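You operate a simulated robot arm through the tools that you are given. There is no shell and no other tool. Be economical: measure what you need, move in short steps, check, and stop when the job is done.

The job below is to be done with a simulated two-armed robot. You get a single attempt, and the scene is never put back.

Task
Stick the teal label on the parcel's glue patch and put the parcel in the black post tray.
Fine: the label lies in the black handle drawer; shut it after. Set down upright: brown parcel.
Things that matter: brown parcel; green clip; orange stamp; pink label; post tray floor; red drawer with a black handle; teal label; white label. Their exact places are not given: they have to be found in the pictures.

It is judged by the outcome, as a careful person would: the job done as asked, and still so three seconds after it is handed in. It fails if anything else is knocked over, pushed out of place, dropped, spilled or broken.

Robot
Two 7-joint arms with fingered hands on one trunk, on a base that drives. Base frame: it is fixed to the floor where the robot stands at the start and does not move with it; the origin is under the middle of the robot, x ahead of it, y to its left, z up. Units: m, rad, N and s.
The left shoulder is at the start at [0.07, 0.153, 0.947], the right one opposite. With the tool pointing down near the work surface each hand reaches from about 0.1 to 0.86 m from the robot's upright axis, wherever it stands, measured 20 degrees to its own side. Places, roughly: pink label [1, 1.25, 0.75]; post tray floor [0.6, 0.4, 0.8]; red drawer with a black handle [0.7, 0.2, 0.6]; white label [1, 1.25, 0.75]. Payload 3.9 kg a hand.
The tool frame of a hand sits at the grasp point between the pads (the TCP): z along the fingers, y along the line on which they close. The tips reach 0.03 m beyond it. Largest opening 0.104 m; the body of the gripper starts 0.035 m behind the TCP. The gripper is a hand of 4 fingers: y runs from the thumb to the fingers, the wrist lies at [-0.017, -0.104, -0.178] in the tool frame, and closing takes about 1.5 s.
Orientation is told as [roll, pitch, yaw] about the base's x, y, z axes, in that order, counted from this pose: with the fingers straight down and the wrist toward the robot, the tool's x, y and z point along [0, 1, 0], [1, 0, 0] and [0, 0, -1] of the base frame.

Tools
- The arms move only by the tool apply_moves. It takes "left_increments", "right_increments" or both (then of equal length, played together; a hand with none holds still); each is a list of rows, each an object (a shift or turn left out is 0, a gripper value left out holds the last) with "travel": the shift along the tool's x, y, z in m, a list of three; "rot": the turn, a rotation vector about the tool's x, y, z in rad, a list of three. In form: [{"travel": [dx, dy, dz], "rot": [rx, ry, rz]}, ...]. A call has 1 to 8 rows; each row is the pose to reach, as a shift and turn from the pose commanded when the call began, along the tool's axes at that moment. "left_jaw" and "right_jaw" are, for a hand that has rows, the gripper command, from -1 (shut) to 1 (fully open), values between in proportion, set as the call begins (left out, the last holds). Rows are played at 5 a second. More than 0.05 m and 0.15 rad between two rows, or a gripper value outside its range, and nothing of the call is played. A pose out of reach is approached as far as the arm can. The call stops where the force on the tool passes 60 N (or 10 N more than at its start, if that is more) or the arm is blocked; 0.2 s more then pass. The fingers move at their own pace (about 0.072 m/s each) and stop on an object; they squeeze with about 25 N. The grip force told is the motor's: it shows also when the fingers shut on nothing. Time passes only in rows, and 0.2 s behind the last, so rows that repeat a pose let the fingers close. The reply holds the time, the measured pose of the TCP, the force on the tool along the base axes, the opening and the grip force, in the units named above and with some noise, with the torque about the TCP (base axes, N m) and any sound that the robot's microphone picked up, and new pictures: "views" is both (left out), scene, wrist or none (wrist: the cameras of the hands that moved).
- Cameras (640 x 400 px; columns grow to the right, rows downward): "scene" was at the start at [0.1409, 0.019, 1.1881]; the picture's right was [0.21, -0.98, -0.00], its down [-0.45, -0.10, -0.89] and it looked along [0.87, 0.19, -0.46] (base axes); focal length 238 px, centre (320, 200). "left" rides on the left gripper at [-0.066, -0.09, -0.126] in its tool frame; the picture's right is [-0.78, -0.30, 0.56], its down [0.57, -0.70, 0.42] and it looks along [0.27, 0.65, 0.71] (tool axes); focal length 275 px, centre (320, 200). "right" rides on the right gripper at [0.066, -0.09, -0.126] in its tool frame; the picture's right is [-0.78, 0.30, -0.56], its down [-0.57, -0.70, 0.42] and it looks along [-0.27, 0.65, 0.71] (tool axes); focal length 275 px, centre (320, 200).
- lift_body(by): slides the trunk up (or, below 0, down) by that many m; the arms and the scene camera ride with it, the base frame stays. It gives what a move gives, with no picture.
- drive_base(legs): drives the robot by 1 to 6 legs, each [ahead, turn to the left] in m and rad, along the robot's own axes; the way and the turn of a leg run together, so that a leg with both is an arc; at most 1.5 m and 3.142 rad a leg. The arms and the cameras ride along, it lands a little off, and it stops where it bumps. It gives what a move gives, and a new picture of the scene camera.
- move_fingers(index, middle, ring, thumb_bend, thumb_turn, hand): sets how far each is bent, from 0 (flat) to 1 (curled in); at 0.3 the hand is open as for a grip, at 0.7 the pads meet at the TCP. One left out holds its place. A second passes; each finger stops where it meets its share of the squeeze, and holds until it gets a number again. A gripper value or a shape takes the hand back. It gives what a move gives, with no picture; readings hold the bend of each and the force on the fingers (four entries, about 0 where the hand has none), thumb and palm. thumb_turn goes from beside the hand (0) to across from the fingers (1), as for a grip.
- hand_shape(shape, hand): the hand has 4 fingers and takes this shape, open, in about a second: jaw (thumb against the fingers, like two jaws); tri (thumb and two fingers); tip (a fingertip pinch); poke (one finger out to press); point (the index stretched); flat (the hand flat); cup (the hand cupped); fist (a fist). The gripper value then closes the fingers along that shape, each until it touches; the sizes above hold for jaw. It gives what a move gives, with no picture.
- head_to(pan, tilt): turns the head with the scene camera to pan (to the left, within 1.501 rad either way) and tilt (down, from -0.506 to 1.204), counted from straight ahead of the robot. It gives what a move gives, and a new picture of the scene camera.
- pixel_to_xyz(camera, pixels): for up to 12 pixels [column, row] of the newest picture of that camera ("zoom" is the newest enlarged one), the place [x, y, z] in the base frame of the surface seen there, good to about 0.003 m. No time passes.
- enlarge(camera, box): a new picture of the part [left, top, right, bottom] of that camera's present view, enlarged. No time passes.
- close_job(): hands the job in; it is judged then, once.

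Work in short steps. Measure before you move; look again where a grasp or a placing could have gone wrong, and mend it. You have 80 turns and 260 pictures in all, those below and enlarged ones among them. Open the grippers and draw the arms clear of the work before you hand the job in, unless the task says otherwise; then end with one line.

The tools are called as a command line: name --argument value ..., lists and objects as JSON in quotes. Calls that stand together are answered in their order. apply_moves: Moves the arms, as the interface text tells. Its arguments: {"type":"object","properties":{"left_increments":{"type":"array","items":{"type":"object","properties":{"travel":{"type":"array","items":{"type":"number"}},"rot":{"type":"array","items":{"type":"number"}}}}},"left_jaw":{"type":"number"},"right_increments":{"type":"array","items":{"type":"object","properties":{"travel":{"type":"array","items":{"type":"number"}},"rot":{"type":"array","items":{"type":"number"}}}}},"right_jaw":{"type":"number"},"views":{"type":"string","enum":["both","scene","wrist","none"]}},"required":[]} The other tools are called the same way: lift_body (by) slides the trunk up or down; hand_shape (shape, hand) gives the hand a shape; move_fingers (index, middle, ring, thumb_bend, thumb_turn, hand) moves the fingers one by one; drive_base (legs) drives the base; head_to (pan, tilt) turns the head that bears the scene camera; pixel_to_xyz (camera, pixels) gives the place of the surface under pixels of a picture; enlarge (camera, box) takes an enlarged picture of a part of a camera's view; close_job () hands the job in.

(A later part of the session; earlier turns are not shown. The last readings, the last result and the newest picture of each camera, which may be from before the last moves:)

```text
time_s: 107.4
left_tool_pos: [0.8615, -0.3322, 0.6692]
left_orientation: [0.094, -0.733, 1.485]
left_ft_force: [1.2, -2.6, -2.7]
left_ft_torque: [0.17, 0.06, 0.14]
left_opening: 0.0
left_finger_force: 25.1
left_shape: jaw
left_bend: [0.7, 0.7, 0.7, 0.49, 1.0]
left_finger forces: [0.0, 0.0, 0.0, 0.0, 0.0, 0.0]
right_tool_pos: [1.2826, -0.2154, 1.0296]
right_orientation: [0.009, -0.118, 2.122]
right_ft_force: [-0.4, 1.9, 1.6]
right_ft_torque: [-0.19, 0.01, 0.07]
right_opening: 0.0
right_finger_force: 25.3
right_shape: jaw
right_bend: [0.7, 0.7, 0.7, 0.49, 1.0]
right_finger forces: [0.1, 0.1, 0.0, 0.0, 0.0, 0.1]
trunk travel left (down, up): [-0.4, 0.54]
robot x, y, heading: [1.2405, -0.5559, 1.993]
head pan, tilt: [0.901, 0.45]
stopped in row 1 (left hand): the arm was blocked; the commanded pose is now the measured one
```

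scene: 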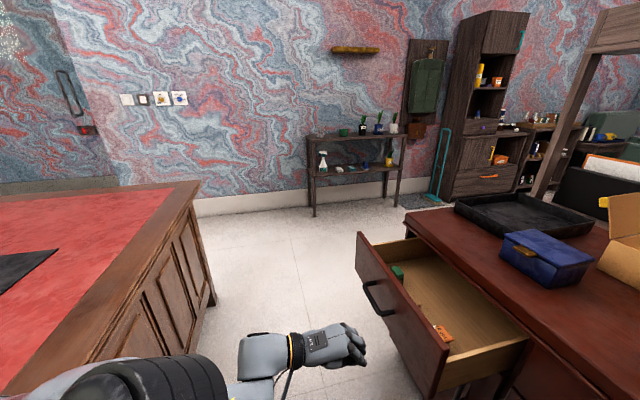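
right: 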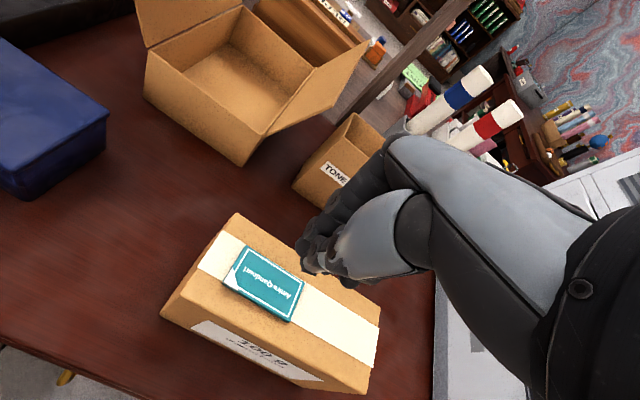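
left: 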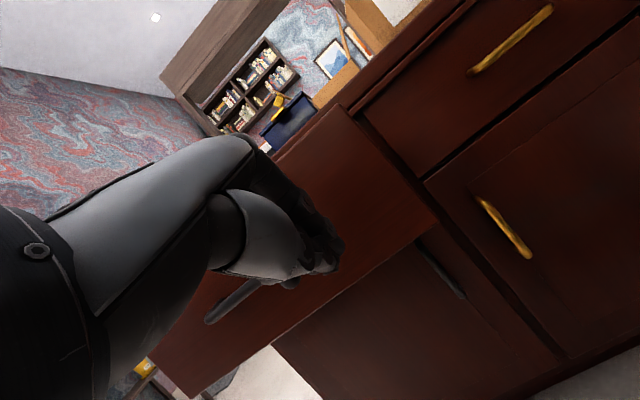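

The robot body itself was pushed (the right hand shifted too): the left elbow is jammed against the other desk. Unload by reversing: raise and un-tilt.

apply_moves --left_increments '[{"travel": [0, 0.02, -0.02], "rot": [0.1, 0, 0]}, {"travel": [0, 0.04, -0.045], "rot": [0.22, 0, 0]}, {"travel": [0, 0.06, -0.07], "rot": [0.34, 0, 0]}, {"travel": [0, 0.08, -0.09], "rot": [0.46, 0, 0]}, {"travel": [0, 0.1, -0.12], "rot": [0.58, 0, 0]}, {"travel": [0, 0.12, -0.14], "rot": [0.7, 0, 0]}]' --views "scene"

```text
time_s: 108.8
left_tool_pos: [0.8063, -0.2868, 0.8598]
left_orientation: [0.049, -0.022, 1.545]
left_ft_force: [0.1, 0.3, 0.1]
left_ft_torque: [-0.03, 0.03, 0.01]
left_opening: 0.0001
left_finger_force: 25.1
left_shape: jaw
left_bend: [0.7, 0.7, 0.7, 0.49, 1.0]
left_finger forces: [0.1, 0.0, 0.1, 0.1, 0.0, 0.0]
left hand out of reach, approached as far as the arm can: row 3, 4, 5, 6
right_tool_pos: [1.2542, -0.1987, 1.0257]
right_orientation: [-0.007, -0.082, 2.123]
right_ft_force: [-0.4, 0.6, -0.7]
right_ft_torque: [0.0, -0.01, 0.03]
right_opening: 0.0004
right_finger_force: 24.9
right_shape: jaw
right_bend: [0.7, 0.7, 0.7, 0.49, 1.0]
right_finger forces: [0.1, 0.0, 0.0, 0.1, 0.0, 0.0]
trunk travel left (down, up): [-0.4, 0.54]
robot x, y, heading: [1.2439, -0.5581, 1.998]
head pan, tilt: [0.901, 0.45]
```

scene: 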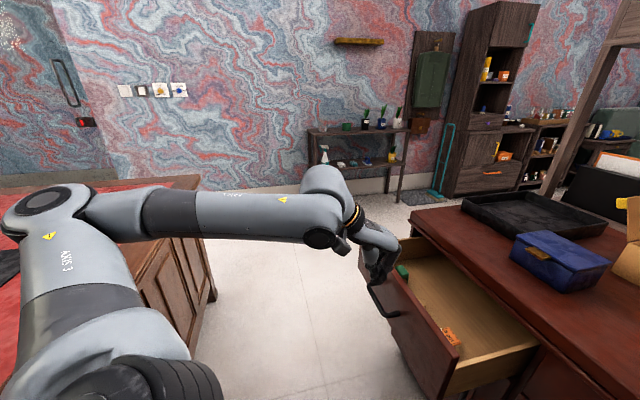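

The robot still seems slightly deflected; take the left hand back up to its earlier free pose.

apply_moves --left_increments '[{"travel": [-0.02, -0.01, -0.04], "rot": [0, 0, -0.06]}, {"travel": [-0.04, -0.02, -0.08], "rot": [0, 0, -0.12]}, {"travel": [-0.065, -0.03, -0.115], "rot": [0, 0, -0.18]}, {"travel": [-0.09, -0.045, -0.15], "rot": [0, 0, -0.25]}, {"travel": [-0.115, -0.06, -0.185], "rot": [0, 0, -0.32]}, {"travel": [-0.14, -0.07, -0.22], "rot": [0, 0, -0.4]}, {"travel": [-0.163, -0.08, -0.255], "rot": [0, 0, -0.45]}]' --views "none"

head_to --pan 0.3 --tilt 0.7

```text
time_s: 110.4
left_tool_pos: [0.9759, -0.3764, 1.103]
left_orientation: [0.03, -0.039, 2.001]
left_ft_force: [0.4, 0.3, -0.8]
left_ft_torque: [-0.01, -0.01, 0.01]
left_opening: 0.0003
left_finger_force: 25.3
left_shape: jaw
left_bend: [0.7, 0.7, 0.7, 0.49, 1.0]
left_finger forces: [0.0, 0.0, 0.0, 0.0, 0.0, 0.0]
left hand out of reach, approached as far as the arm can: row 1, 2, 3, 4, 5
right_tool_pos: [1.254, -0.2004, 1.025]
right_orientation: [-0.009, -0.083, 2.122]
right_ft_force: [1.3, 0.0, 0.4]
right_ft_torque: [0.04, 0.01, 0.0]
right_opening: 0.0001
right_finger_force: 24.7
right_shape: jaw
right_bend: [0.7, 0.7, 0.7, 0.49, 1.0]
right_finger forces: [0.0, 0.0, 0.0, 0.0, 0.0, 0.0]
trunk travel left (down, up): [-0.4, 0.54]
robot x, y, heading: [1.2395, -0.552, 1.994]
head pan, tilt: [0.901, 0.45]
```

```text
time_s: 111.4
left_tool_pos: [0.9744, -0.3755, 1.102]
left_orientation: [0.028, -0.041, 1.996]
left_ft_force: [-0.7, 0.7, -0.7]
left_ft_torque: [-0.01, -0.01, -0.02]
left_opening: 0.0002
left_finger_force: 25.5
left_shape: jaw
left_bend: [0.7, 0.7, 0.7, 0.49, 1.0]
left_finger forces: [0.1, 0.0, 0.0, 0.0, 0.0, 0.0]
right_tool_pos: [1.2535, -0.2001, 1.0267]
right_orientation: [-0.009, -0.081, 2.123]
right_ft_force: [1.2, -0.2, -0.1]
right_ft_torque: [0.01, -0.01, -0.01]
right_opening: 0.0
right_finger_force: 25.1
right_shape: jaw
right_bend: [0.7, 0.7, 0.7, 0.49, 1.0]
right_finger forces: [0.0, 0.0, 0.0, 0.0, 0.2, 0.0]
trunk travel left (down, up): [-0.4, 0.54]
robot x, y, heading: [1.2454, -0.5543, 1.996]
head pan, tilt: [0.3, 0.7]
```

scene: 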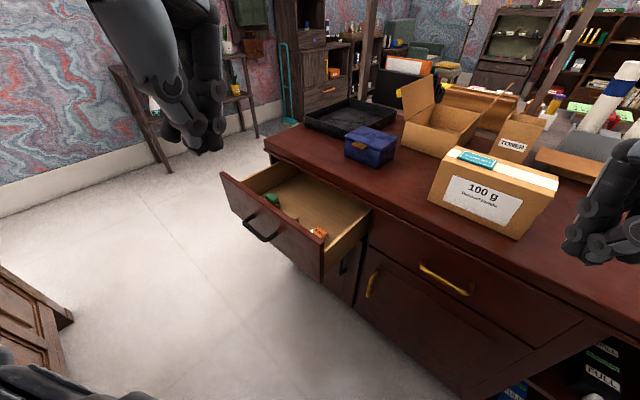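

The view looks a bit tilted; check with known surfaces (floor, desk, parcel).

pixel_to_xyz --camera "scene" --pixels '[[200, 260], [150, 350], [400, 180], [480, 162], [300, 210], [280, 235], [262, 228], [222, 175], [322, 280], [318, 232], [272, 198], [65, 315]]'

enlarge --camera "scene" --box '[210, 140, 380, 290]'

```text
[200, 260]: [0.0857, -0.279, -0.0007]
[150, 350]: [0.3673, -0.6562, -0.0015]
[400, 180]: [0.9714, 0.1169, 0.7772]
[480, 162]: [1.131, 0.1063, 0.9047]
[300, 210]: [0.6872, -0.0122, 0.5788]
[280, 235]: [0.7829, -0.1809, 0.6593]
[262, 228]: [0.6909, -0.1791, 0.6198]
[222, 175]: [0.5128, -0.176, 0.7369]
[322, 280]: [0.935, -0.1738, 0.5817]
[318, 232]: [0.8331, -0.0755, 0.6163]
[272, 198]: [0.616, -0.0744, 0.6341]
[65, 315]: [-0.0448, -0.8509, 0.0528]
```

```text
2.67 times, centred on (295, 215) of scene
```

zoom: 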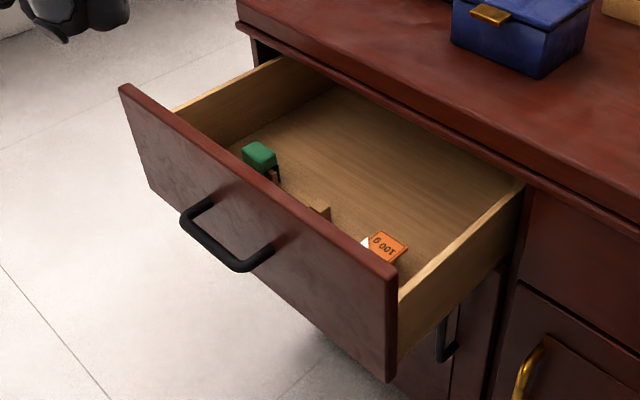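

World objects are undisturbed. I'll instead push with the right hand, whose elbow side is free: turn left a bit and bring the right hand down in front of the panel's right end.

drive_base --legs '[[0, 0.2]]'

apply_moves --right_increments '[{"travel": [0.029, 0.016, 0.025], "rot": [0, 0, 0.044]}, {"travel": [0.058, 0.032, 0.05], "rot": [0, 0, 0.088]}, {"travel": [0.088, 0.049, 0.075], "rot": [0, 0, 0.132]}, {"travel": [0.117, 0.065, 0.1], "rot": [0, 0, 0.176]}, {"travel": [0.147, 0.081, 0.125], "rot": [0, 0, 0.22]}, {"travel": [0.176, 0.097, 0.15], "rot": [0, 0, 0.264]}, {"travel": [0.206, 0.114, 0.175], "rot": [0, 0, 0.308]}, {"travel": [0.235, 0.13, 0.2], "rot": [0, 0, 0.35]}]' --views "scene"

```text
time_s: 112.6
left_tool_pos: [0.9437, -0.4324, 1.1013]
left_orientation: [0.026, -0.043, 2.199]
left_ft_force: [-0.2, -0.5, -0.5]
left_ft_torque: [-0.01, -0.03, -0.01]
left_opening: 0.0
left_finger_force: 25.1
left_shape: jaw
left_bend: [0.7, 0.7, 0.7, 0.49, 1.0]
left_finger forces: [0.1, 0.1, 0.1, 0.0, 0.0, 0.0]
right_tool_pos: [1.1818, -0.2047, 1.0262]
right_orientation: [-0.01, -0.083, 2.323]
right_ft_force: [0.2, 0.4, 0.0]
right_ft_torque: [-0.02, 0.05, 0.01]
right_opening: 0.0
right_finger_force: 24.8
right_shape: jaw
right_bend: [0.7, 0.7, 0.7, 0.49, 1.0]
right_finger forces: [0.0, 0.0, 0.1, 0.1, 0.0, 0.0]
trunk travel left (down, up): [-0.4, 0.54]
robot x, y, heading: [1.24, -0.5546, 2.193]
head pan, tilt: [0.3, 0.7]
```

scene: 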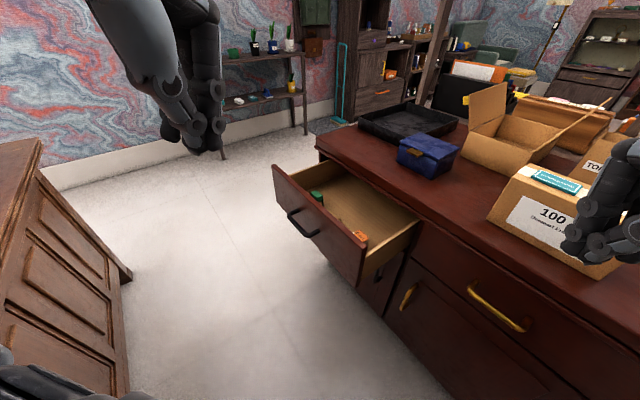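

```text
time_s: 114.4
left_tool_pos: [0.9462, -0.4352, 1.1035]
left_orientation: [0.027, -0.047, 2.201]
left_ft_force: [0.1, -1.0, 0.7]
left_ft_torque: [0.06, 0.02, -0.03]
left_opening: 0.0
left_finger_force: 25.1
left_shape: jaw
left_bend: [0.7, 0.7, 0.7, 0.49, 1.0]
left_finger forces: [0.0, 0.1, 0.1, 0.0, 0.1, 0.0]
right_tool_pos: [1.0776, -0.2409, 0.9015]
right_orientation: [0.021, -0.086, 1.975]
right_ft_force: [0.7, -0.7, 0.3]
right_ft_torque: [0.04, 0.03, 0.01]
right_opening: 0.0
right_finger_force: 25.2
right_shape: jaw
right_bend: [0.7, 0.7, 0.7, 0.49, 1.0]
right_finger forces: [0.0, 0.0, 0.0, 0.0, 0.1, 0.0]
right hand out of reach, approached as far as the arm can: row 5, 6, 7, 8
trunk travel left (down, up): [-0.4, 0.54]
robot x, y, heading: [1.2438, -0.5538, 2.193]
head pan, tilt: [0.3, 0.7]
```

scene: 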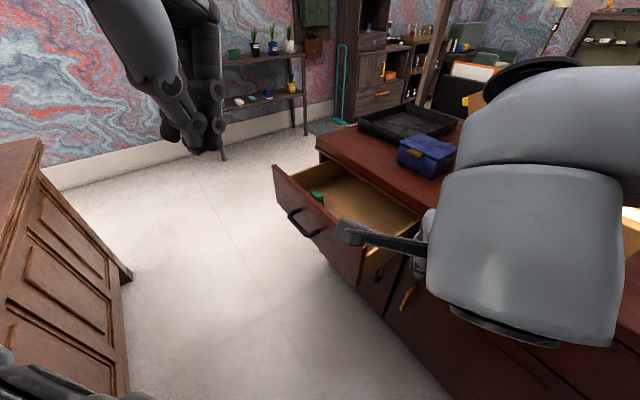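

The right arm can't fold that much here. Better: drive to face the drawer at about (0.70,−0.57), hold the right hand low in front of the panel, and push by driving forward. First the drive.

drive_base --legs '[[0, 0.93], [0.54, 0], [0, -1.55]]'

head_to --pan -0.1 --tilt 0.8

```text
time_s: 123.7
left_tool_pos: [0.5256, -0.2685, 1.1027]
left_orientation: [0.027, -0.041, 1.57]
left_ft_force: [-0.1, -0.2, -0.2]
left_ft_torque: [0.03, -0.01, 0.0]
left_opening: 0.0
left_finger_force: 24.9
left_shape: jaw
left_bend: [0.7, 0.7, 0.7, 0.49, 1.0]
left_finger forces: [0.0, 0.0, 0.1, 0.0, 0.1, 0.0]
right_tool_pos: [0.7473, -0.1899, 0.9001]
right_orientation: [0.021, -0.079, 1.349]
right_ft_force: [0.5, -0.1, 0.2]
right_ft_torque: [0.03, 0.01, -0.01]
right_opening: 0.0
right_finger_force: 25.1
right_shape: jaw
right_bend: [0.7, 0.7, 0.7, 0.49, 1.0]
right_finger forces: [0.0, 0.0, 0.0, 0.0, 0.1, 0.0]
trunk travel left (down, up): [-0.4, 0.54]
robot x, y, heading: [0.6932, -0.5461, 1.569]
head pan, tilt: [0.3, 0.7]
```

scene: 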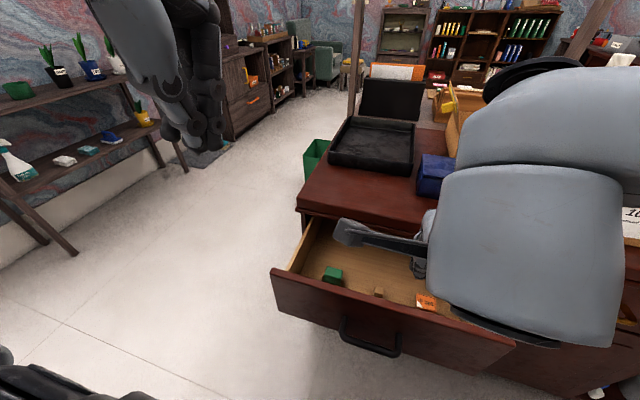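

```text
time_s: 124.6
left_tool_pos: [0.5257, -0.2683, 1.1024]
left_orientation: [0.028, -0.043, 1.572]
left_ft_force: [-0.1, -0.7, -0.4]
left_ft_torque: [0.02, 0.03, 0.01]
left_opening: 0.0001
left_finger_force: 25.0
left_shape: jaw
left_bend: [0.7, 0.7, 0.7, 0.49, 1.0]
left_finger forces: [0.0, 0.0, 0.0, 0.0, 0.0, 0.1]
right_tool_pos: [0.7459, -0.1897, 0.8991]
right_orientation: [0.021, -0.081, 1.351]
right_ft_force: [0.4, -0.1, 0.2]
right_ft_torque: [-0.01, -0.02, 0.02]
right_opening: 0.0
right_finger_force: 24.6
right_shape: jaw
right_bend: [0.7, 0.7, 0.7, 0.49, 1.0]
right_finger forces: [0.0, 0.1, 0.0, 0.1, 0.0, 0.0]
trunk travel left (down, up): [-0.4, 0.54]
robot x, y, heading: [0.6919, -0.5404, 1.565]
head pan, tilt: [-0.099, 0.799]
```

scene: 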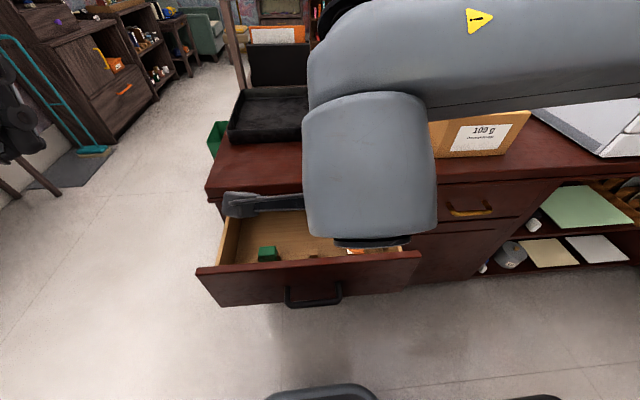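

Back up slightly, then move the right hand right and back, and lower it in front of the panel (x≈0.86, right of the handle).

drive_base --legs '[[-0.04, 0]]'

apply_moves --right_increments '[{"travel": [-0.04, -0.01, 0.0], "rot": [0, 0, -0.08]}, {"travel": [-0.08, -0.02, 0.0], "rot": [0, 0, -0.15]}, {"travel": [-0.12, -0.025, 0.0], "rot": [0, 0, -0.22]}, {"travel": [-0.12, -0.03, 0.045], "rot": [0, 0, -0.22]}, {"travel": [-0.12, -0.035, 0.09], "rot": [0, 0, -0.22]}, {"travel": [-0.12, -0.035, 0.135], "rot": [0, 0, -0.22]}, {"travel": [-0.12, -0.035, 0.18], "rot": [0, 0, -0.22]}, {"travel": [-0.12, -0.035, 0.225], "rot": [0, 0, -0.22]}]' --views "both"

```text
time_s: 125.5
left_tool_pos: [0.525, -0.3092, 1.1024]
left_orientation: [0.029, -0.041, 1.571]
left_ft_force: [-1.0, -0.5, 0.4]
left_ft_torque: [0.03, -0.01, 0.01]
left_opening: 0.0001
left_finger_force: 24.5
left_shape: jaw
left_bend: [0.7, 0.7, 0.7, 0.49, 1.0]
left_finger forces: [0.0, 0.1, 0.0, 0.1, 0.1, 0.0]
right_tool_pos: [0.7456, -0.2299, 0.9004]
right_orientation: [0.02, -0.083, 1.347]
right_ft_force: [-0.1, -0.6, -0.6]
right_ft_torque: [0.02, 0.0, 0.01]
right_opening: 0.0001
right_finger_force: 25.1
right_shape: jaw
right_bend: [0.7, 0.7, 0.7, 0.49, 1.0]
right_finger forces: [0.0, 0.0, 0.0, 0.1, 0.0, 0.1]
trunk travel left (down, up): [-0.4, 0.54]
robot x, y, heading: [0.697, -0.5868, 1.565]
head pan, tilt: [-0.099, 0.799]
```

scene: 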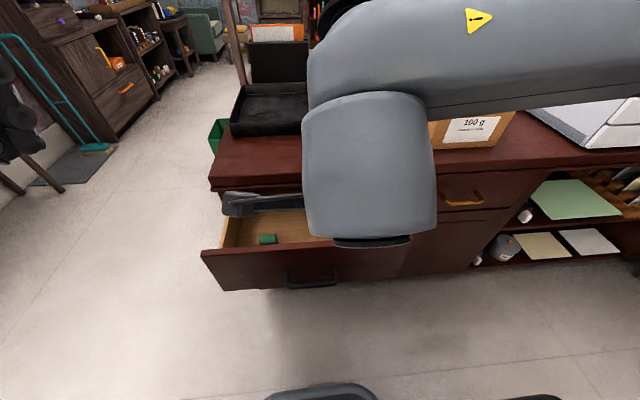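

```text
time_s: 127.3
left_tool_pos: [0.5259, -0.3091, 1.1026]
left_orientation: [0.028, -0.043, 1.569]
left_ft_force: [0.1, 0.4, 0.2]
left_ft_torque: [0.03, 0.03, 0.02]
left_opening: 0.0
left_finger_force: 24.7
left_shape: jaw
left_bend: [0.7, 0.7, 0.7, 0.49, 1.0]
left_finger forces: [0.1, 0.0, 0.1, 0.0, 0.0, 0.1]
right_tool_pos: [0.8257, -0.215, 0.8165]
right_orientation: [0.001, -0.081, 1.569]
right_ft_force: [0.4, -0.7, -0.2]
right_ft_torque: [-0.05, -0.01, -0.01]
right_opening: 0.0
right_finger_force: 24.7
right_shape: jaw
right_bend: [0.7, 0.7, 0.7, 0.49, 1.0]
right_finger forces: [0.0, 0.1, 0.0, 0.0, 0.1, 0.0]
right hand out of reach, approached as far as the arm can: row 2, 3, 4, 5, 6, 7, 8
trunk travel left (down, up): [-0.4, 0.54]
robot x, y, heading: [0.6919, -0.5824, 1.564]
head pan, tilt: [-0.099, 0.799]
```

scene: 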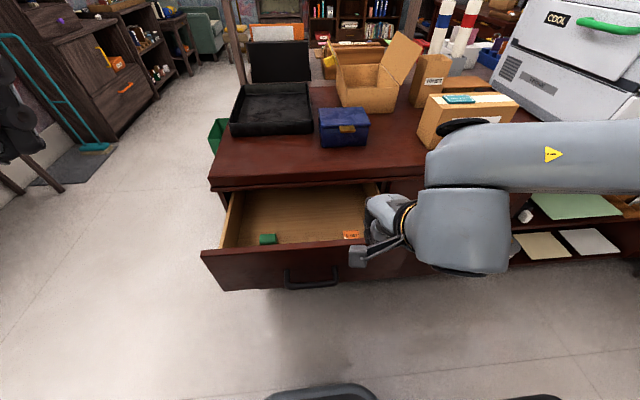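
right: 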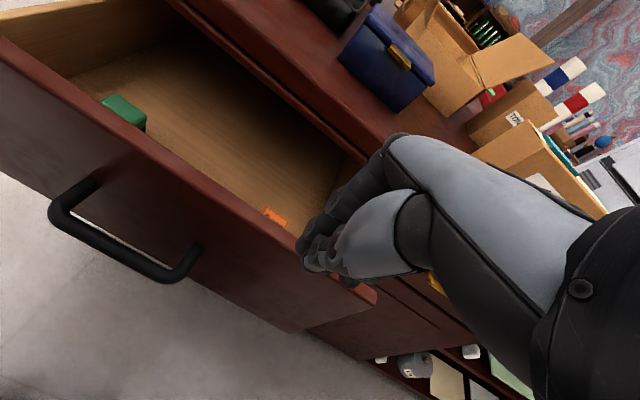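

Close-in reach is limited, but I can pinch the panel's top edge (z 0.738, y≈−0.17) and push by driving forward. Open the fingers and lower over the edge.

apply_moves --right_increments '[{"travel": [0, 0.02, 0]}, {"travel": [0, 0.045, 0]}, {"travel": [0, 0.045, 0]}, {"travel": [0, 0.045, 0.03]}, {"travel": [0, 0.042, 0.055]}, {"travel": [0, 0.04, 0.08]}]' --right_jaw 0.1 --views "none"

apply_moves --right_increments '[{}, {}, {}, {}, {}]' --right_jaw -1 --views "both"

```text
time_s: 128.7
left_tool_pos: [0.5259, -0.3077, 1.1028]
left_orientation: [0.027, -0.04, 1.57]
left_ft_force: [0.7, 0.1, -1.0]
left_ft_torque: [-0.06, -0.01, 0.0]
left_opening: 0.0
left_finger_force: 25.3
left_shape: jaw
left_bend: [0.7, 0.7, 0.7, 0.49, 1.0]
left_finger forces: [0.0, 0.0, 0.0, 0.1, 0.0, 0.1]
right_tool_pos: [0.8282, -0.1706, 0.7339]
right_orientation: [0.001, -0.082, 1.567]
right_ft_force: [-0.1, 0.5, -0.2]
right_ft_torque: [0.03, -0.03, -0.01]
right_opening: 0.0571
right_finger_force: 0.0
right_shape: jaw
right_bend: [0.73, 0.42, 0.39, 0.66, 0.99]
right_finger forces: [0.0, 0.0, 0.0, 0.0, 0.1, 0.0]
trunk travel left (down, up): [-0.4, 0.54]
robot x, y, heading: [0.6894, -0.5796, 1.567]
head pan, tilt: [-0.099, 0.799]
```

```text
time_s: 129.9
left_tool_pos: [0.526, -0.3082, 1.1028]
left_orientation: [0.029, -0.041, 1.569]
left_ft_force: [0.1, 0.6, -0.8]
left_ft_torque: [0.0, 0.0, 0.02]
left_opening: 0.0001
left_finger_force: 24.7
left_shape: jaw
left_bend: [0.7, 0.7, 0.7, 0.49, 1.0]
left_finger forces: [0.0, 0.1, 0.1, 0.1, 0.1, 0.0]
right_tool_pos: [0.8273, -0.1715, 0.734]
right_orientation: [0.003, -0.082, 1.569]
right_ft_force: [0.4, -0.9, -2.4]
right_ft_torque: [-0.03, 0.03, 0.09]
right_opening: 0.013
right_finger_force: 25.2
right_shape: jaw
right_bend: [0.71, 0.67, 0.66, 0.74, 1.0]
right_finger forces: [12.4, 6.5, 3.0, 0.0, 22.3, 0.0]
trunk travel left (down, up): [-0.4, 0.54]
robot x, y, heading: [0.695, -0.5785, 1.569]
head pan, tilt: [-0.099, 0.799]
```

scene: 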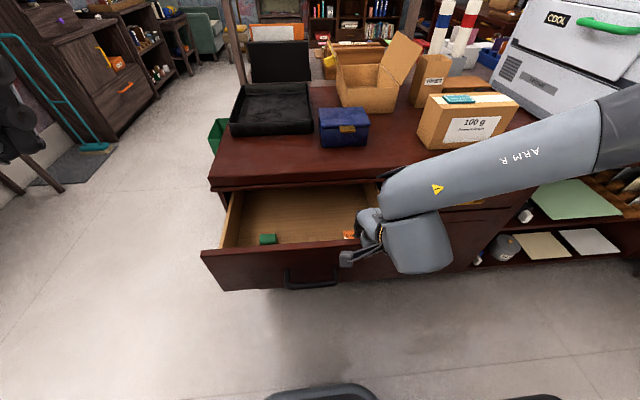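
right: 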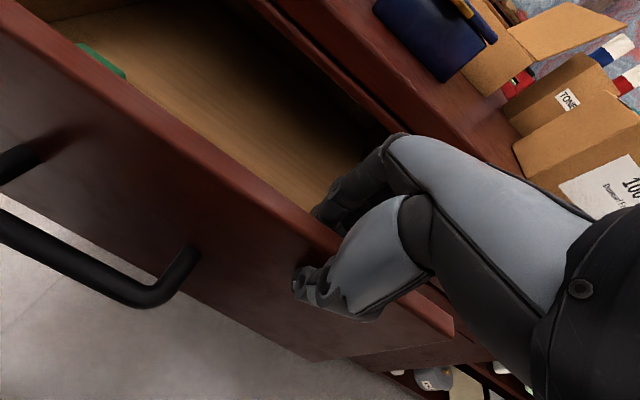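

Panel edge pinched. Push it in with the arm by 0.11 m.

apply_moves --right_increments '[{"travel": [0, 0.025, 0.002]}, {"travel": [0, 0.05, 0.004]}, {"travel": [0, 0.075, 0.006]}, {"travel": [0, 0.1, 0.008]}, {"travel": [0, 0.115, 0.009]}]' --views "both"

```text
time_s: 131.1
left_tool_pos: [0.5246, -0.3074, 1.103]
left_orientation: [0.026, -0.041, 1.573]
left_ft_force: [0.1, -0.6, -0.5]
left_ft_torque: [-0.01, 0.0, 0.0]
left_opening: 0.0001
left_finger_force: 25.0
left_shape: jaw
left_bend: [0.7, 0.7, 0.7, 0.49, 1.0]
left_finger forces: [0.0, 0.1, 0.0, 0.1, 0.1, 0.1]
right_tool_pos: [0.8302, -0.0608, 0.7355]
right_orientation: [0.004, -0.077, 1.573]
right_ft_force: [-3.3, -0.6, -9.1]
right_ft_torque: [-0.03, 0.06, 0.08]
right_opening: 0.0126
right_finger_force: 25.8
right_shape: jaw
right_bend: [0.71, 0.67, 0.67, 0.74, 1.0]
right_finger forces: [13.0, 6.6, 3.1, 0.0, 23.2, 0.0]
right hand out of reach, approached as far as the arm can: row 5
trunk travel left (down, up): [-0.4, 0.54]
robot x, y, heading: [0.6948, -0.5807, 1.564]
head pan, tilt: [-0.099, 0.799]
```

scene: 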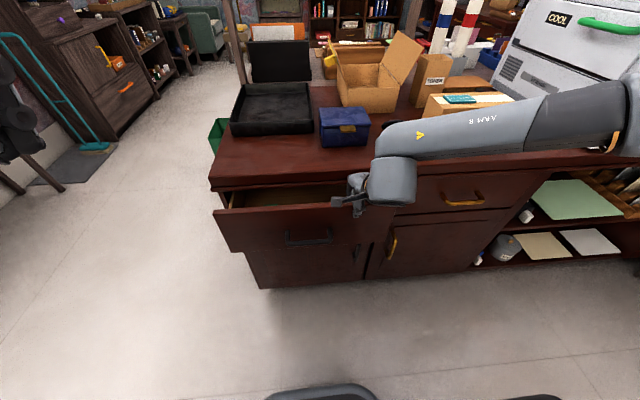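
right: 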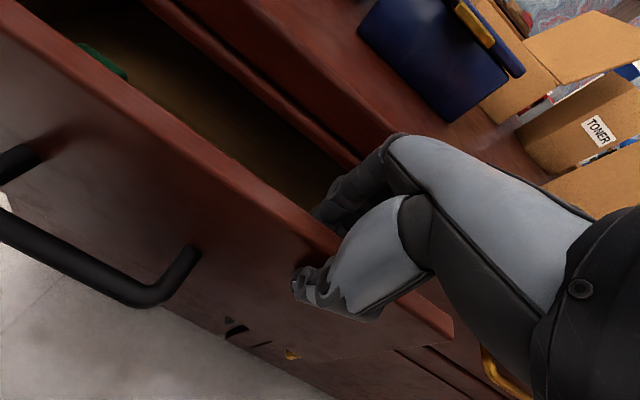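

The drawer is down to ~9 cm open. Release, lift, step back in front of the panel, close the fist and lower with a forward lean for the final push.

apply_moves --right_increments '[{}, {}, {"travel": [0, 0, -0.04]}, {"travel": [0, 0, -0.08]}, {"travel": [0, -0.04, -0.08]}, {"travel": [0, -0.08, -0.08]}, {"travel": [0, -0.08, -0.08]}]' --right_jaw 0.1 --views "none"

apply_moves --right_increments '[{}, {}, {}, {}, {"travel": [-0.01, -0.005, 0.04], "rot": [-0.1, 0, 0]}, {"travel": [-0.02, -0.01, 0.08], "rot": [-0.2, 0, 0]}, {"travel": [-0.02, -0.01, 0.12], "rot": [-0.3, 0, 0]}, {"travel": [-0.02, -0.01, 0.16], "rot": [-0.4, 0, 0]}]' --right_jaw -1 --views "both"

```text
time_s: 132.7
left_tool_pos: [0.5251, -0.3079, 1.1014]
left_orientation: [0.028, -0.04, 1.57]
left_ft_force: [-0.2, -0.9, 0.2]
left_ft_torque: [-0.01, 0.06, -0.02]
left_opening: 0.0
left_finger_force: 25.0
left_shape: jaw
left_bend: [0.7, 0.7, 0.7, 0.49, 1.0]
left_finger forces: [0.1, 0.1, 0.0, 0.0, 0.0, 0.1]
right_tool_pos: [0.8346, -0.1438, 0.8071]
right_orientation: [0.001, -0.08, 1.567]
right_ft_force: [-0.2, -0.2, -0.8]
right_ft_torque: [0.0, 0.03, 0.01]
right_opening: 0.057
right_finger_force: 0.0
right_shape: jaw
right_bend: [0.73, 0.42, 0.39, 0.66, 0.99]
right_finger forces: [0.0, 0.1, 0.0, 0.1, 0.0, 0.0]
trunk travel left (down, up): [-0.4, 0.54]
robot x, y, heading: [0.6921, -0.5813, 1.565]
head pan, tilt: [-0.099, 0.799]
```

```text
time_s: 134.5
left_tool_pos: [0.5252, -0.3099, 1.1024]
left_orientation: [0.028, -0.043, 1.572]
left_ft_force: [-0.8, 0.0, 0.2]
left_ft_torque: [-0.01, 0.0, -0.01]
left_opening: 0.0
left_finger_force: 25.0
left_shape: jaw
left_bend: [0.7, 0.7, 0.7, 0.49, 1.0]
left_finger forces: [0.1, 0.0, 0.1, 0.0, 0.0, 0.0]
right_tool_pos: [0.8639, -0.1375, 0.712]
right_orientation: [-0.001, -0.472, 1.563]
right_ft_force: [-0.3, -0.1, -0.4]
right_ft_torque: [-0.02, 0.01, 0.01]
right_opening: 0.0002
right_finger_force: 25.2
right_shape: jaw
right_bend: [0.7, 0.7, 0.7, 0.49, 1.0]
right_finger forces: [0.1, 0.0, 0.1, 0.0, 0.0, 0.1]
right hand out of reach, approached as far as the arm can: row 7, 8
trunk travel left (down, up): [-0.4, 0.54]
robot x, y, heading: [0.6957, -0.5838, 1.561]
head pan, tilt: [-0.099, 0.799]
```

scene: 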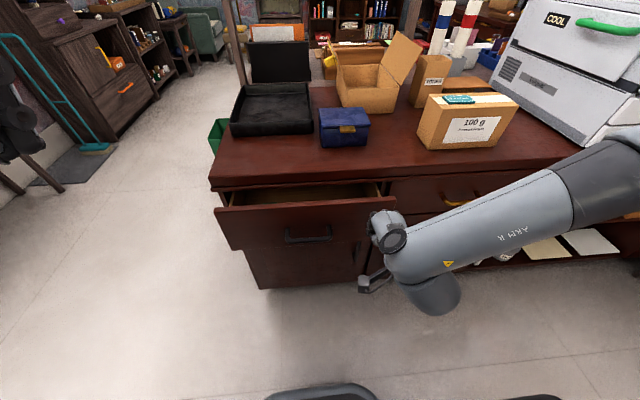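
right: 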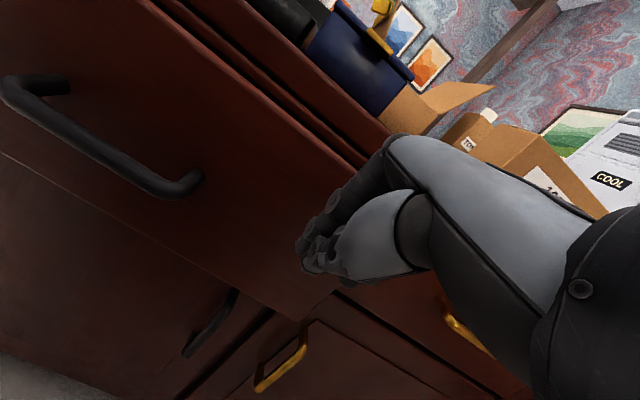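

The fist now points at the panel. Lower a little with more lean, then push along +y.

apply_moves --right_increments '[{"travel": [0, 0, 0.03], "rot": [-0.1, 0, 0]}, {"travel": [0, -0.001, 0.067], "rot": [-0.2, 0, 0]}, {"travel": [0, -0.001, 0.067], "rot": [-0.2, 0, 0]}]' --views "none"

apply_moves --right_increments '[{"travel": [0, 0.024, 0.019]}, {"travel": [0, 0.047, 0.037]}, {"travel": [0, 0.071, 0.056]}, {"travel": [0, 0.094, 0.074]}, {"travel": [0, 0.106, 0.084]}]' --views "both"

```text
time_s: 135.3
left_tool_pos: [0.5254, -0.307, 1.1018]
left_orientation: [0.028, -0.042, 1.57]
left_ft_force: [-0.3, -0.1, -0.1]
left_ft_torque: [0.03, 0.02, -0.01]
left_opening: 0.0001
left_finger_force: 25.1
left_shape: jaw
left_bend: [0.7, 0.7, 0.7, 0.49, 1.0]
left_finger forces: [0.1, 0.0, 0.0, 0.0, 0.0, 0.1]
right_tool_pos: [0.8493, -0.1095, 0.7848]
right_orientation: [0.002, -0.677, 1.563]
right_ft_force: [0.1, -0.3, 0.6]
right_ft_torque: [0.01, 0.02, -0.01]
right_opening: 0.0
right_finger_force: 25.4
right_shape: jaw
right_bend: [0.7, 0.7, 0.7, 0.49, 1.0]
right_finger forces: [0.0, 0.0, 0.0, 0.0, 0.1, 0.0]
right hand out of reach, approached as far as the arm can: row 1, 2, 3
trunk travel left (down, up): [-0.4, 0.54]
robot x, y, heading: [0.6914, -0.5861, 1.569]
head pan, tilt: [-0.099, 0.799]
```

```text
time_s: 136.5
left_tool_pos: [0.526, -0.3177, 1.1045]
left_orientation: [0.03, -0.047, 1.569]
left_ft_force: [0.1, -0.4, -0.7]
left_ft_torque: [0.0, 0.01, -0.01]
left_opening: 0.0
left_finger_force: 25.1
left_shape: jaw
left_bend: [0.7, 0.7, 0.7, 0.49, 1.0]
left_finger forces: [0.0, 0.0, 0.0, 0.0, 0.1, 0.0]
right_tool_pos: [0.8523, 0.0004, 0.797]
right_orientation: [0.011, -0.657, 1.583]
right_ft_force: [-2.0, -42.1, 16.2]
right_ft_torque: [-0.49, -0.18, -0.11]
right_opening: 0.0004
right_finger_force: 24.8
right_shape: jaw
right_bend: [0.7, 0.7, 0.7, 0.48, 1.0]
right_finger forces: [0.0, 50.0, 0.0, 0.0, 0.0, 0.0]
right hand out of reach, approached as far as the arm can: row 2, 3, 4, 5
trunk travel left (down, up): [-0.4, 0.54]
robot x, y, heading: [0.6953, -0.5821, 1.561]
head pan, tilt: [-0.099, 0.799]
stopped in row 5 (right hand): the force on the tool passed its limit (the readings are from after the stop); the commanded pose is now the measured one
```

scene: 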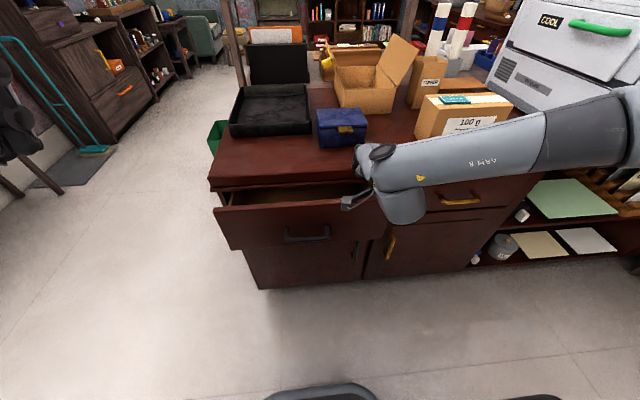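
right: 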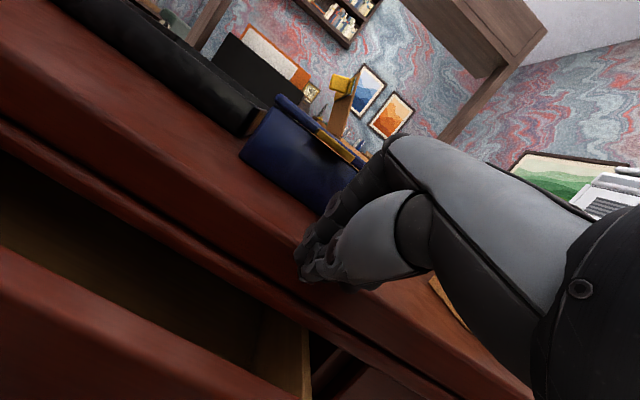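

The hand rode up onto the desk edge. Return to the previous leaning pose, then lower the whole trunk by 0.07 m instead.

apply_moves --right_increments '[{"travel": [0, -0.03, -0.024]}, {"travel": [0, -0.06, -0.047]}, {"travel": [0, -0.09, -0.07], "rot": [0.06, 0, 0]}, {"travel": [-0.006, -0.109, -0.084], "rot": [0.12, 0, 0]}, {"travel": [-0.012, -0.135, -0.05], "rot": [0.19, 0, 0]}, {"travel": [-0.012, -0.161, -0.017], "rot": [0.19, 0, 0]}, {"travel": [-0.012, -0.161, -0.017], "rot": [0.19, 0, 0]}]' --views "none"

lift_body --by -0.07

head_to --pan -0.1 --tilt 0.8

```text
time_s: 138.1
left_tool_pos: [0.5251, -0.3098, 1.1025]
left_orientation: [0.026, -0.044, 1.571]
left_ft_force: [0.5, 0.4, 0.1]
left_ft_torque: [0.0, -0.01, -0.03]
left_opening: 0.0003
left_finger_force: 25.1
left_shape: jaw
left_bend: [0.7, 0.7, 0.7, 0.49, 1.0]
left_finger forces: [0.0, 0.0, 0.0, 0.0, 0.1, 0.0]
right_tool_pos: [0.8653, -0.1248, 0.7106]
right_orientation: [0.002, -0.461, 1.579]
right_ft_force: [-0.8, 0.9, -0.4]
right_ft_torque: [-0.01, -0.01, -0.01]
right_opening: 0.0
right_finger_force: 25.3
right_shape: jaw
right_bend: [0.7, 0.7, 0.7, 0.49, 1.0]
right_finger forces: [0.0, 0.0, 0.1, 0.0, 0.0, 0.0]
right hand out of reach, approached as far as the arm can: row 4, 6
trunk travel left (down, up): [-0.4, 0.54]
robot x, y, heading: [0.6947, -0.5847, 1.567]
head pan, tilt: [-0.099, 0.799]
```

```text
time_s: 139.1
left_tool_pos: [0.5248, -0.3105, 1.0319]
left_orientation: [0.028, -0.041, 1.571]
left_ft_force: [0.6, 0.3, 0.1]
left_ft_torque: [0.03, 0.0, -0.01]
left_opening: 0.0
left_finger_force: 24.7
left_shape: jaw
left_bend: [0.7, 0.7, 0.7, 0.49, 1.0]
left_finger forces: [0.1, 0.1, 0.1, 0.1, 0.1, 0.1]
right_tool_pos: [0.8664, -0.1239, 0.6406]
right_orientation: [0.002, -0.459, 1.578]
right_ft_force: [0.3, -0.3, -0.4]
right_ft_torque: [-0.01, -0.01, 0.0]
right_opening: 0.0003
right_finger_force: 25.2
right_shape: jaw
right_bend: [0.7, 0.7, 0.7, 0.49, 1.0]
right_finger forces: [0.1, 0.0, 0.0, 0.0, 0.0, 0.0]
trunk travel left (down, up): [-0.33, 0.61]
robot x, y, heading: [0.6964, -0.5815, 1.564]
head pan, tilt: [-0.099, 0.799]
```

```text
time_s: 139.7
left_tool_pos: [0.5258, -0.3094, 1.0312]
left_orientation: [0.028, -0.042, 1.572]
left_ft_force: [0.2, 0.6, 0.1]
left_ft_torque: [0.0, 0.02, 0.03]
left_opening: 0.0
left_finger_force: 24.9
left_shape: jaw
left_bend: [0.7, 0.7, 0.7, 0.49, 1.0]
left_finger forces: [0.1, 0.1, 0.0, 0.0, 0.0, 0.0]
right_tool_pos: [0.866, -0.1265, 0.6396]
right_orientation: [0.005, -0.461, 1.578]
right_ft_force: [-1.1, -0.8, 0.0]
right_ft_torque: [0.02, -0.01, 0.02]
right_opening: 0.0002
right_finger_force: 25.1
right_shape: jaw
right_bend: [0.7, 0.7, 0.7, 0.49, 1.0]
right_finger forces: [0.1, 0.0, 0.0, 0.0, 0.0, 0.0]
trunk travel left (down, up): [-0.33, 0.61]
robot x, y, heading: [0.693, -0.5838, 1.565]
head pan, tilt: [-0.099, 0.799]
```

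scene: 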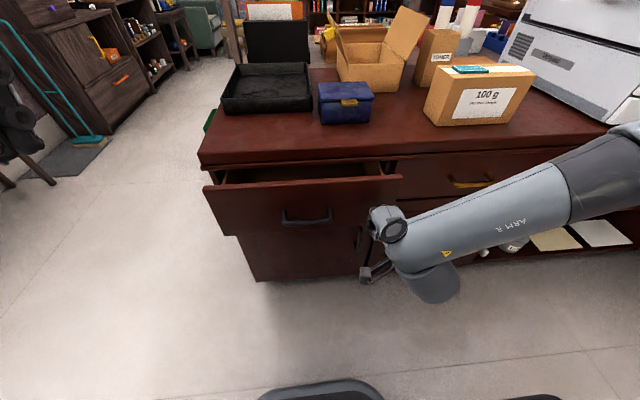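

The fist is low (z 0.64) in front of the panel. Drive forward 0.13 m to push the drawer shut.

drive_base --legs '[[0.13, 0]]'

enlarge --camera "scene" --box '[180, 130, 440, 300]'

```text
time_s: 141.0
left_tool_pos: [0.5266, -0.1848, 1.0323]
left_orientation: [0.029, -0.042, 1.568]
left_ft_force: [-0.4, -0.3, -0.3]
left_ft_torque: [-0.04, 0.01, 0.02]
left_opening: 0.0
left_finger_force: 25.0
left_shape: jaw
left_bend: [0.7, 0.7, 0.7, 0.49, 1.0]
left_finger forces: [0.1, 0.1, 0.0, 0.0, 0.1, 0.1]
right_tool_pos: [0.8681, -0.0018, 0.64]
right_orientation: [0.004, -0.456, 1.578]
right_ft_force: [-1.1, -17.9, -3.5]
right_ft_torque: [0.26, -0.03, -0.14]
right_opening: 0.0
right_finger_force: 24.3
right_shape: jaw
right_bend: [0.7, 0.7, 0.7, 0.48, 1.0]
right_finger forces: [0.1, 17.1, 0.0, 0.0, 0.0, 0.1]
trunk travel left (down, up): [-0.33, 0.61]
robot x, y, heading: [0.6964, -0.4628, 1.565]
head pan, tilt: [-0.099, 0.799]
```

scene: 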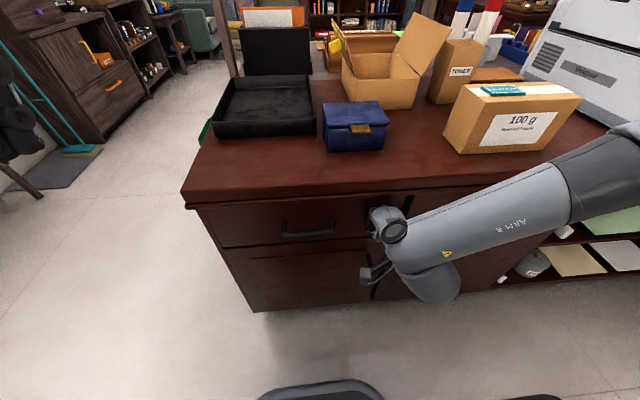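

```text
2.35 times, centred on (310, 215) of scene
```

zoom: 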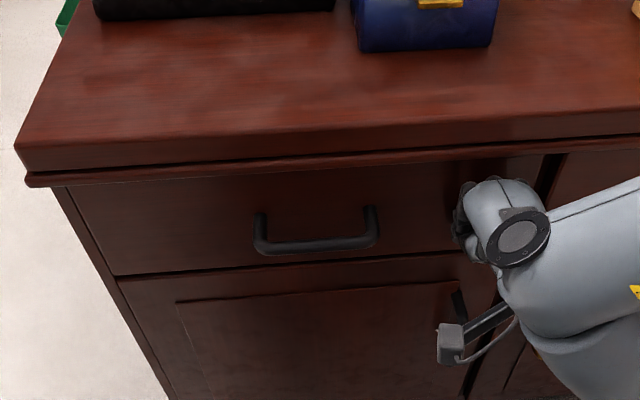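

The drawer is shut. Measure handle, tray and parcel, then back off and raise the trunk.

pixel_to_xyz --camera "scene" --pixels '[[310, 232], [245, 222], [212, 138], [233, 77], [308, 78], [313, 133], [225, 125], [305, 124], [240, 88], [268, 105], [443, 150], [580, 95]]'

drive_base --legs '[[-0.1, 0]]'

lift_body --by 0.14

apply_moves --right_increments '[{"travel": [0, 0.015, -0.03], "rot": [0.1, 0, 0]}, {"travel": [0, 0.03, -0.06], "rot": [0.2, 0, 0]}, {"travel": [0, 0.05, -0.1], "rot": [0.3, 0, 0]}, {"travel": [0, 0.065, -0.13], "rot": [0.38, 0, 0]}, {"travel": [0, 0.08, -0.16], "rot": [0.46, 0, 0]}, {"travel": [0, 0.08, -0.16], "rot": [0.46, 0, 0]}]' --right_jaw 1 --views "scene"

```text
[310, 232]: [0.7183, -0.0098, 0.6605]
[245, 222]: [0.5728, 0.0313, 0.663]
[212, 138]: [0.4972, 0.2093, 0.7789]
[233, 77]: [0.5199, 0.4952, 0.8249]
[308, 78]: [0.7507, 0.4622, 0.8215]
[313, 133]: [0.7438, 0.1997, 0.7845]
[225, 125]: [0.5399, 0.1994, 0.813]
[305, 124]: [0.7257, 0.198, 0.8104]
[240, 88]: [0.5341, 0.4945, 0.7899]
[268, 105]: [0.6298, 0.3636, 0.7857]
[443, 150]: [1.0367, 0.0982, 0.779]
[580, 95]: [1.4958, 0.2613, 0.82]
```

```text
time_s: 142.2
left_tool_pos: [0.5251, -0.2872, 1.0332]
left_orientation: [0.029, -0.042, 1.57]
left_ft_force: [-0.3, -0.9, -0.3]
left_ft_torque: [0.06, -0.01, 0.0]
left_opening: 0.0
left_finger_force: 25.1
left_shape: jaw
left_bend: [0.7, 0.7, 0.7, 0.49, 1.0]
left_finger forces: [0.1, 0.0, 0.0, 0.0, 0.0, 0.0]
right_tool_pos: [0.8674, -0.1038, 0.6412]
right_orientation: [0.002, -0.458, 1.579]
right_ft_force: [0.0, 0.5, 0.0]
right_ft_torque: [0.03, 0.02, 0.02]
right_opening: 0.0
right_finger_force: 25.2
right_shape: jaw
right_bend: [0.7, 0.7, 0.7, 0.49, 1.0]
right_finger forces: [0.0, 0.0, 0.0, 0.1, 0.0, 0.0]
trunk travel left (down, up): [-0.33, 0.61]
robot x, y, heading: [0.6972, -0.5582, 1.56]
head pan, tilt: [-0.099, 0.799]
```

scene: 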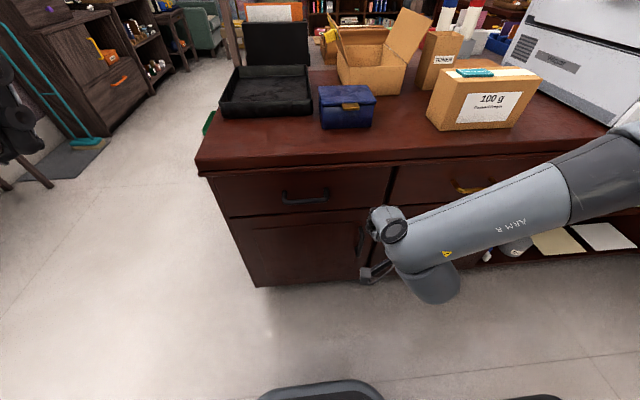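

```text
time_s: 143.8
left_tool_pos: [0.526, -0.2871, 1.173]
left_orientation: [0.029, -0.042, 1.568]
left_ft_force: [0.3, -0.1, -0.1]
left_ft_torque: [-0.02, 0.0, -0.02]
left_opening: 0.0002
left_finger_force: 25.1
left_shape: jaw
left_bend: [0.7, 0.7, 0.7, 0.49, 1.0]
left_finger forces: [0.0, 0.0, 0.1, 0.1, 0.1, 0.0]
right_tool_pos: [0.8668, -0.104, 0.7789]
right_orientation: [0.005, -0.454, 1.579]
right_ft_force: [-0.3, -0.4, 0.0]
right_ft_torque: [0.03, -0.02, -0.01]
right_opening: 0.0
right_finger_force: 25.0
right_shape: jaw
right_bend: [0.7, 0.7, 0.7, 0.49, 1.0]
right_finger forces: [0.1, 0.1, 0.1, 0.1, 0.0, 0.1]
trunk travel left (down, up): [-0.47, 0.47]
robot x, y, heading: [0.6907, -0.5556, 1.561]
head pan, tilt: [-0.099, 0.799]
```

```text
time_s: 145.2
left_tool_pos: [0.526, -0.2864, 1.1726]
left_orientation: [0.028, -0.042, 1.568]
left_ft_force: [0.3, -0.5, 0.0]
left_ft_torque: [0.0, -0.01, 0.0]
left_opening: 0.0
left_finger_force: 25.6
left_shape: jaw
left_bend: [0.7, 0.7, 0.7, 0.49, 1.0]
left_finger forces: [0.0, 0.1, 0.1, 0.1, 0.1, 0.0]
right_tool_pos: [0.8652, -0.0987, 0.9574]
right_orientation: [0.005, 0.004, 1.579]
right_ft_force: [0.2, -0.6, 0.5]
right_ft_torque: [-0.03, 0.01, -0.02]
right_opening: 0.1039
right_finger_force: 0.0
right_shape: jaw
right_bend: [0.3, 0.3, 0.3, 0.3, 0.97]
right_finger forces: [0.0, 0.0, 0.0, 0.0, 0.1, 0.0]
trunk travel left (down, up): [-0.47, 0.47]
robot x, y, heading: [0.6947, -0.5612, 1.569]
head pan, tilt: [-0.099, 0.799]
```

scene: 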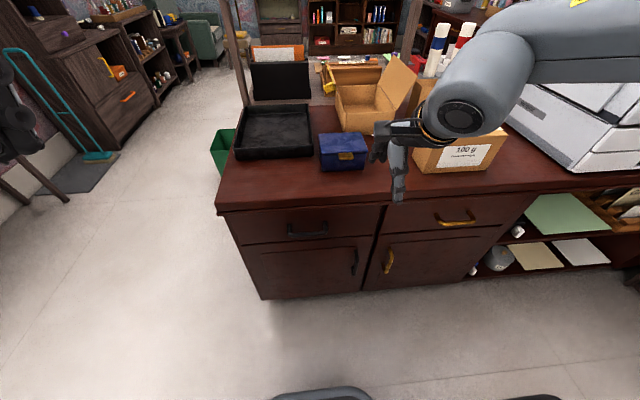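

Drawer confirmed shut (handle back at y −0.01). Now drive to about (0.90,−0.45) for the parcel.

drive_base --legs '[[0, -1.07], [0.233, 0], [0, 1.07]]'

head_to --pan -0.35 --tilt 0.75

enlarge --camera "scene" --box '[240, 100, 440, 230]'

```text
time_s: 147.6
left_tool_pos: [0.7698, -0.2358, 1.1733]
left_orientation: [0.028, -0.04, 0.816]
left_ft_force: [0.8, -1.0, -0.4]
left_ft_torque: [0.02, 0.03, 0.01]
left_opening: 0.0
left_finger_force: 25.2
left_shape: jaw
left_bend: [0.7, 0.7, 0.7, 0.49, 1.0]
left_finger forces: [0.1, 0.0, 0.0, 0.0, 0.0, 0.0]
right_tool_pos: [1.1458, -0.3311, 0.954]
right_orientation: [0.002, 0.008, 0.827]
right_ft_force: [0.5, -0.2, -0.1]
right_ft_torque: [-0.01, 0.03, -0.01]
right_opening: 0.1041
right_finger_force: 0.0
right_shape: jaw
right_bend: [0.3, 0.3, 0.3, 0.3, 0.97]
right_finger forces: [0.1, 0.0, 0.0, 0.0, 0.0, 0.0]
trunk travel left (down, up): [-0.47, 0.47]
robot x, y, heading: [0.7052, -0.5503, 0.896]
head pan, tilt: [-0.099, 0.799]
stopped in leg 1: the robot was blocked; the commanded pose is now the measured one
```

scene: 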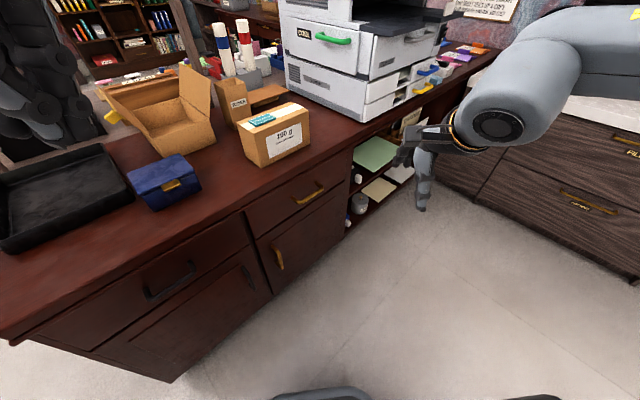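

```text
time_s: 148.3
left_tool_pos: [0.7672, -0.2329, 1.1721]
left_orientation: [0.025, -0.043, 0.816]
left_ft_force: [0.2, -0.6, -0.4]
left_ft_torque: [0.05, 0.02, 0.0]
left_opening: 0.0
left_finger_force: 24.8
left_shape: jaw
left_bend: [0.7, 0.7, 0.7, 0.49, 1.0]
left_finger forces: [0.0, 0.0, 0.0, 0.0, 0.0, 0.0]
right_tool_pos: [1.1434, -0.3287, 0.9553]
right_orientation: [-0.002, 0.009, 0.828]
right_ft_force: [-0.2, -0.4, 0.0]
right_ft_torque: [0.0, 0.0, -0.02]
right_opening: 0.104
right_finger_force: 0.1
right_shape: jaw
right_bend: [0.3, 0.3, 0.3, 0.3, 0.97]
right_finger forces: [0.1, 0.1, 0.0, 0.0, 0.0, 0.1]
trunk travel left (down, up): [-0.47, 0.47]
robot x, y, heading: [0.705, -0.547, 0.893]
head pan, tilt: [-0.351, 0.75]
```

scene: 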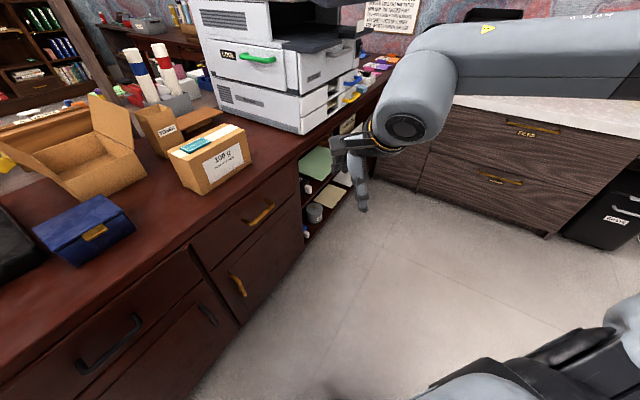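

```text
3.08 times, centred on (340, 165) of scene
```

zoom: 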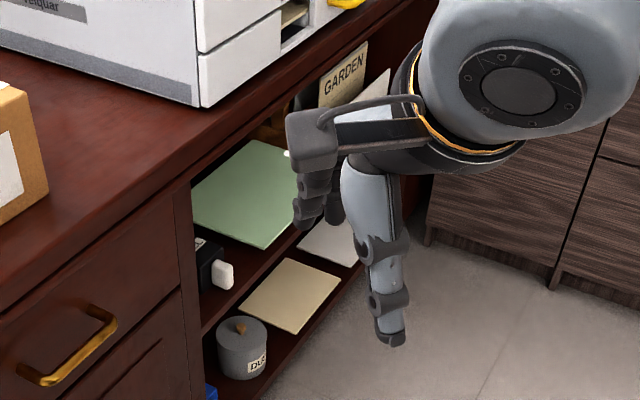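

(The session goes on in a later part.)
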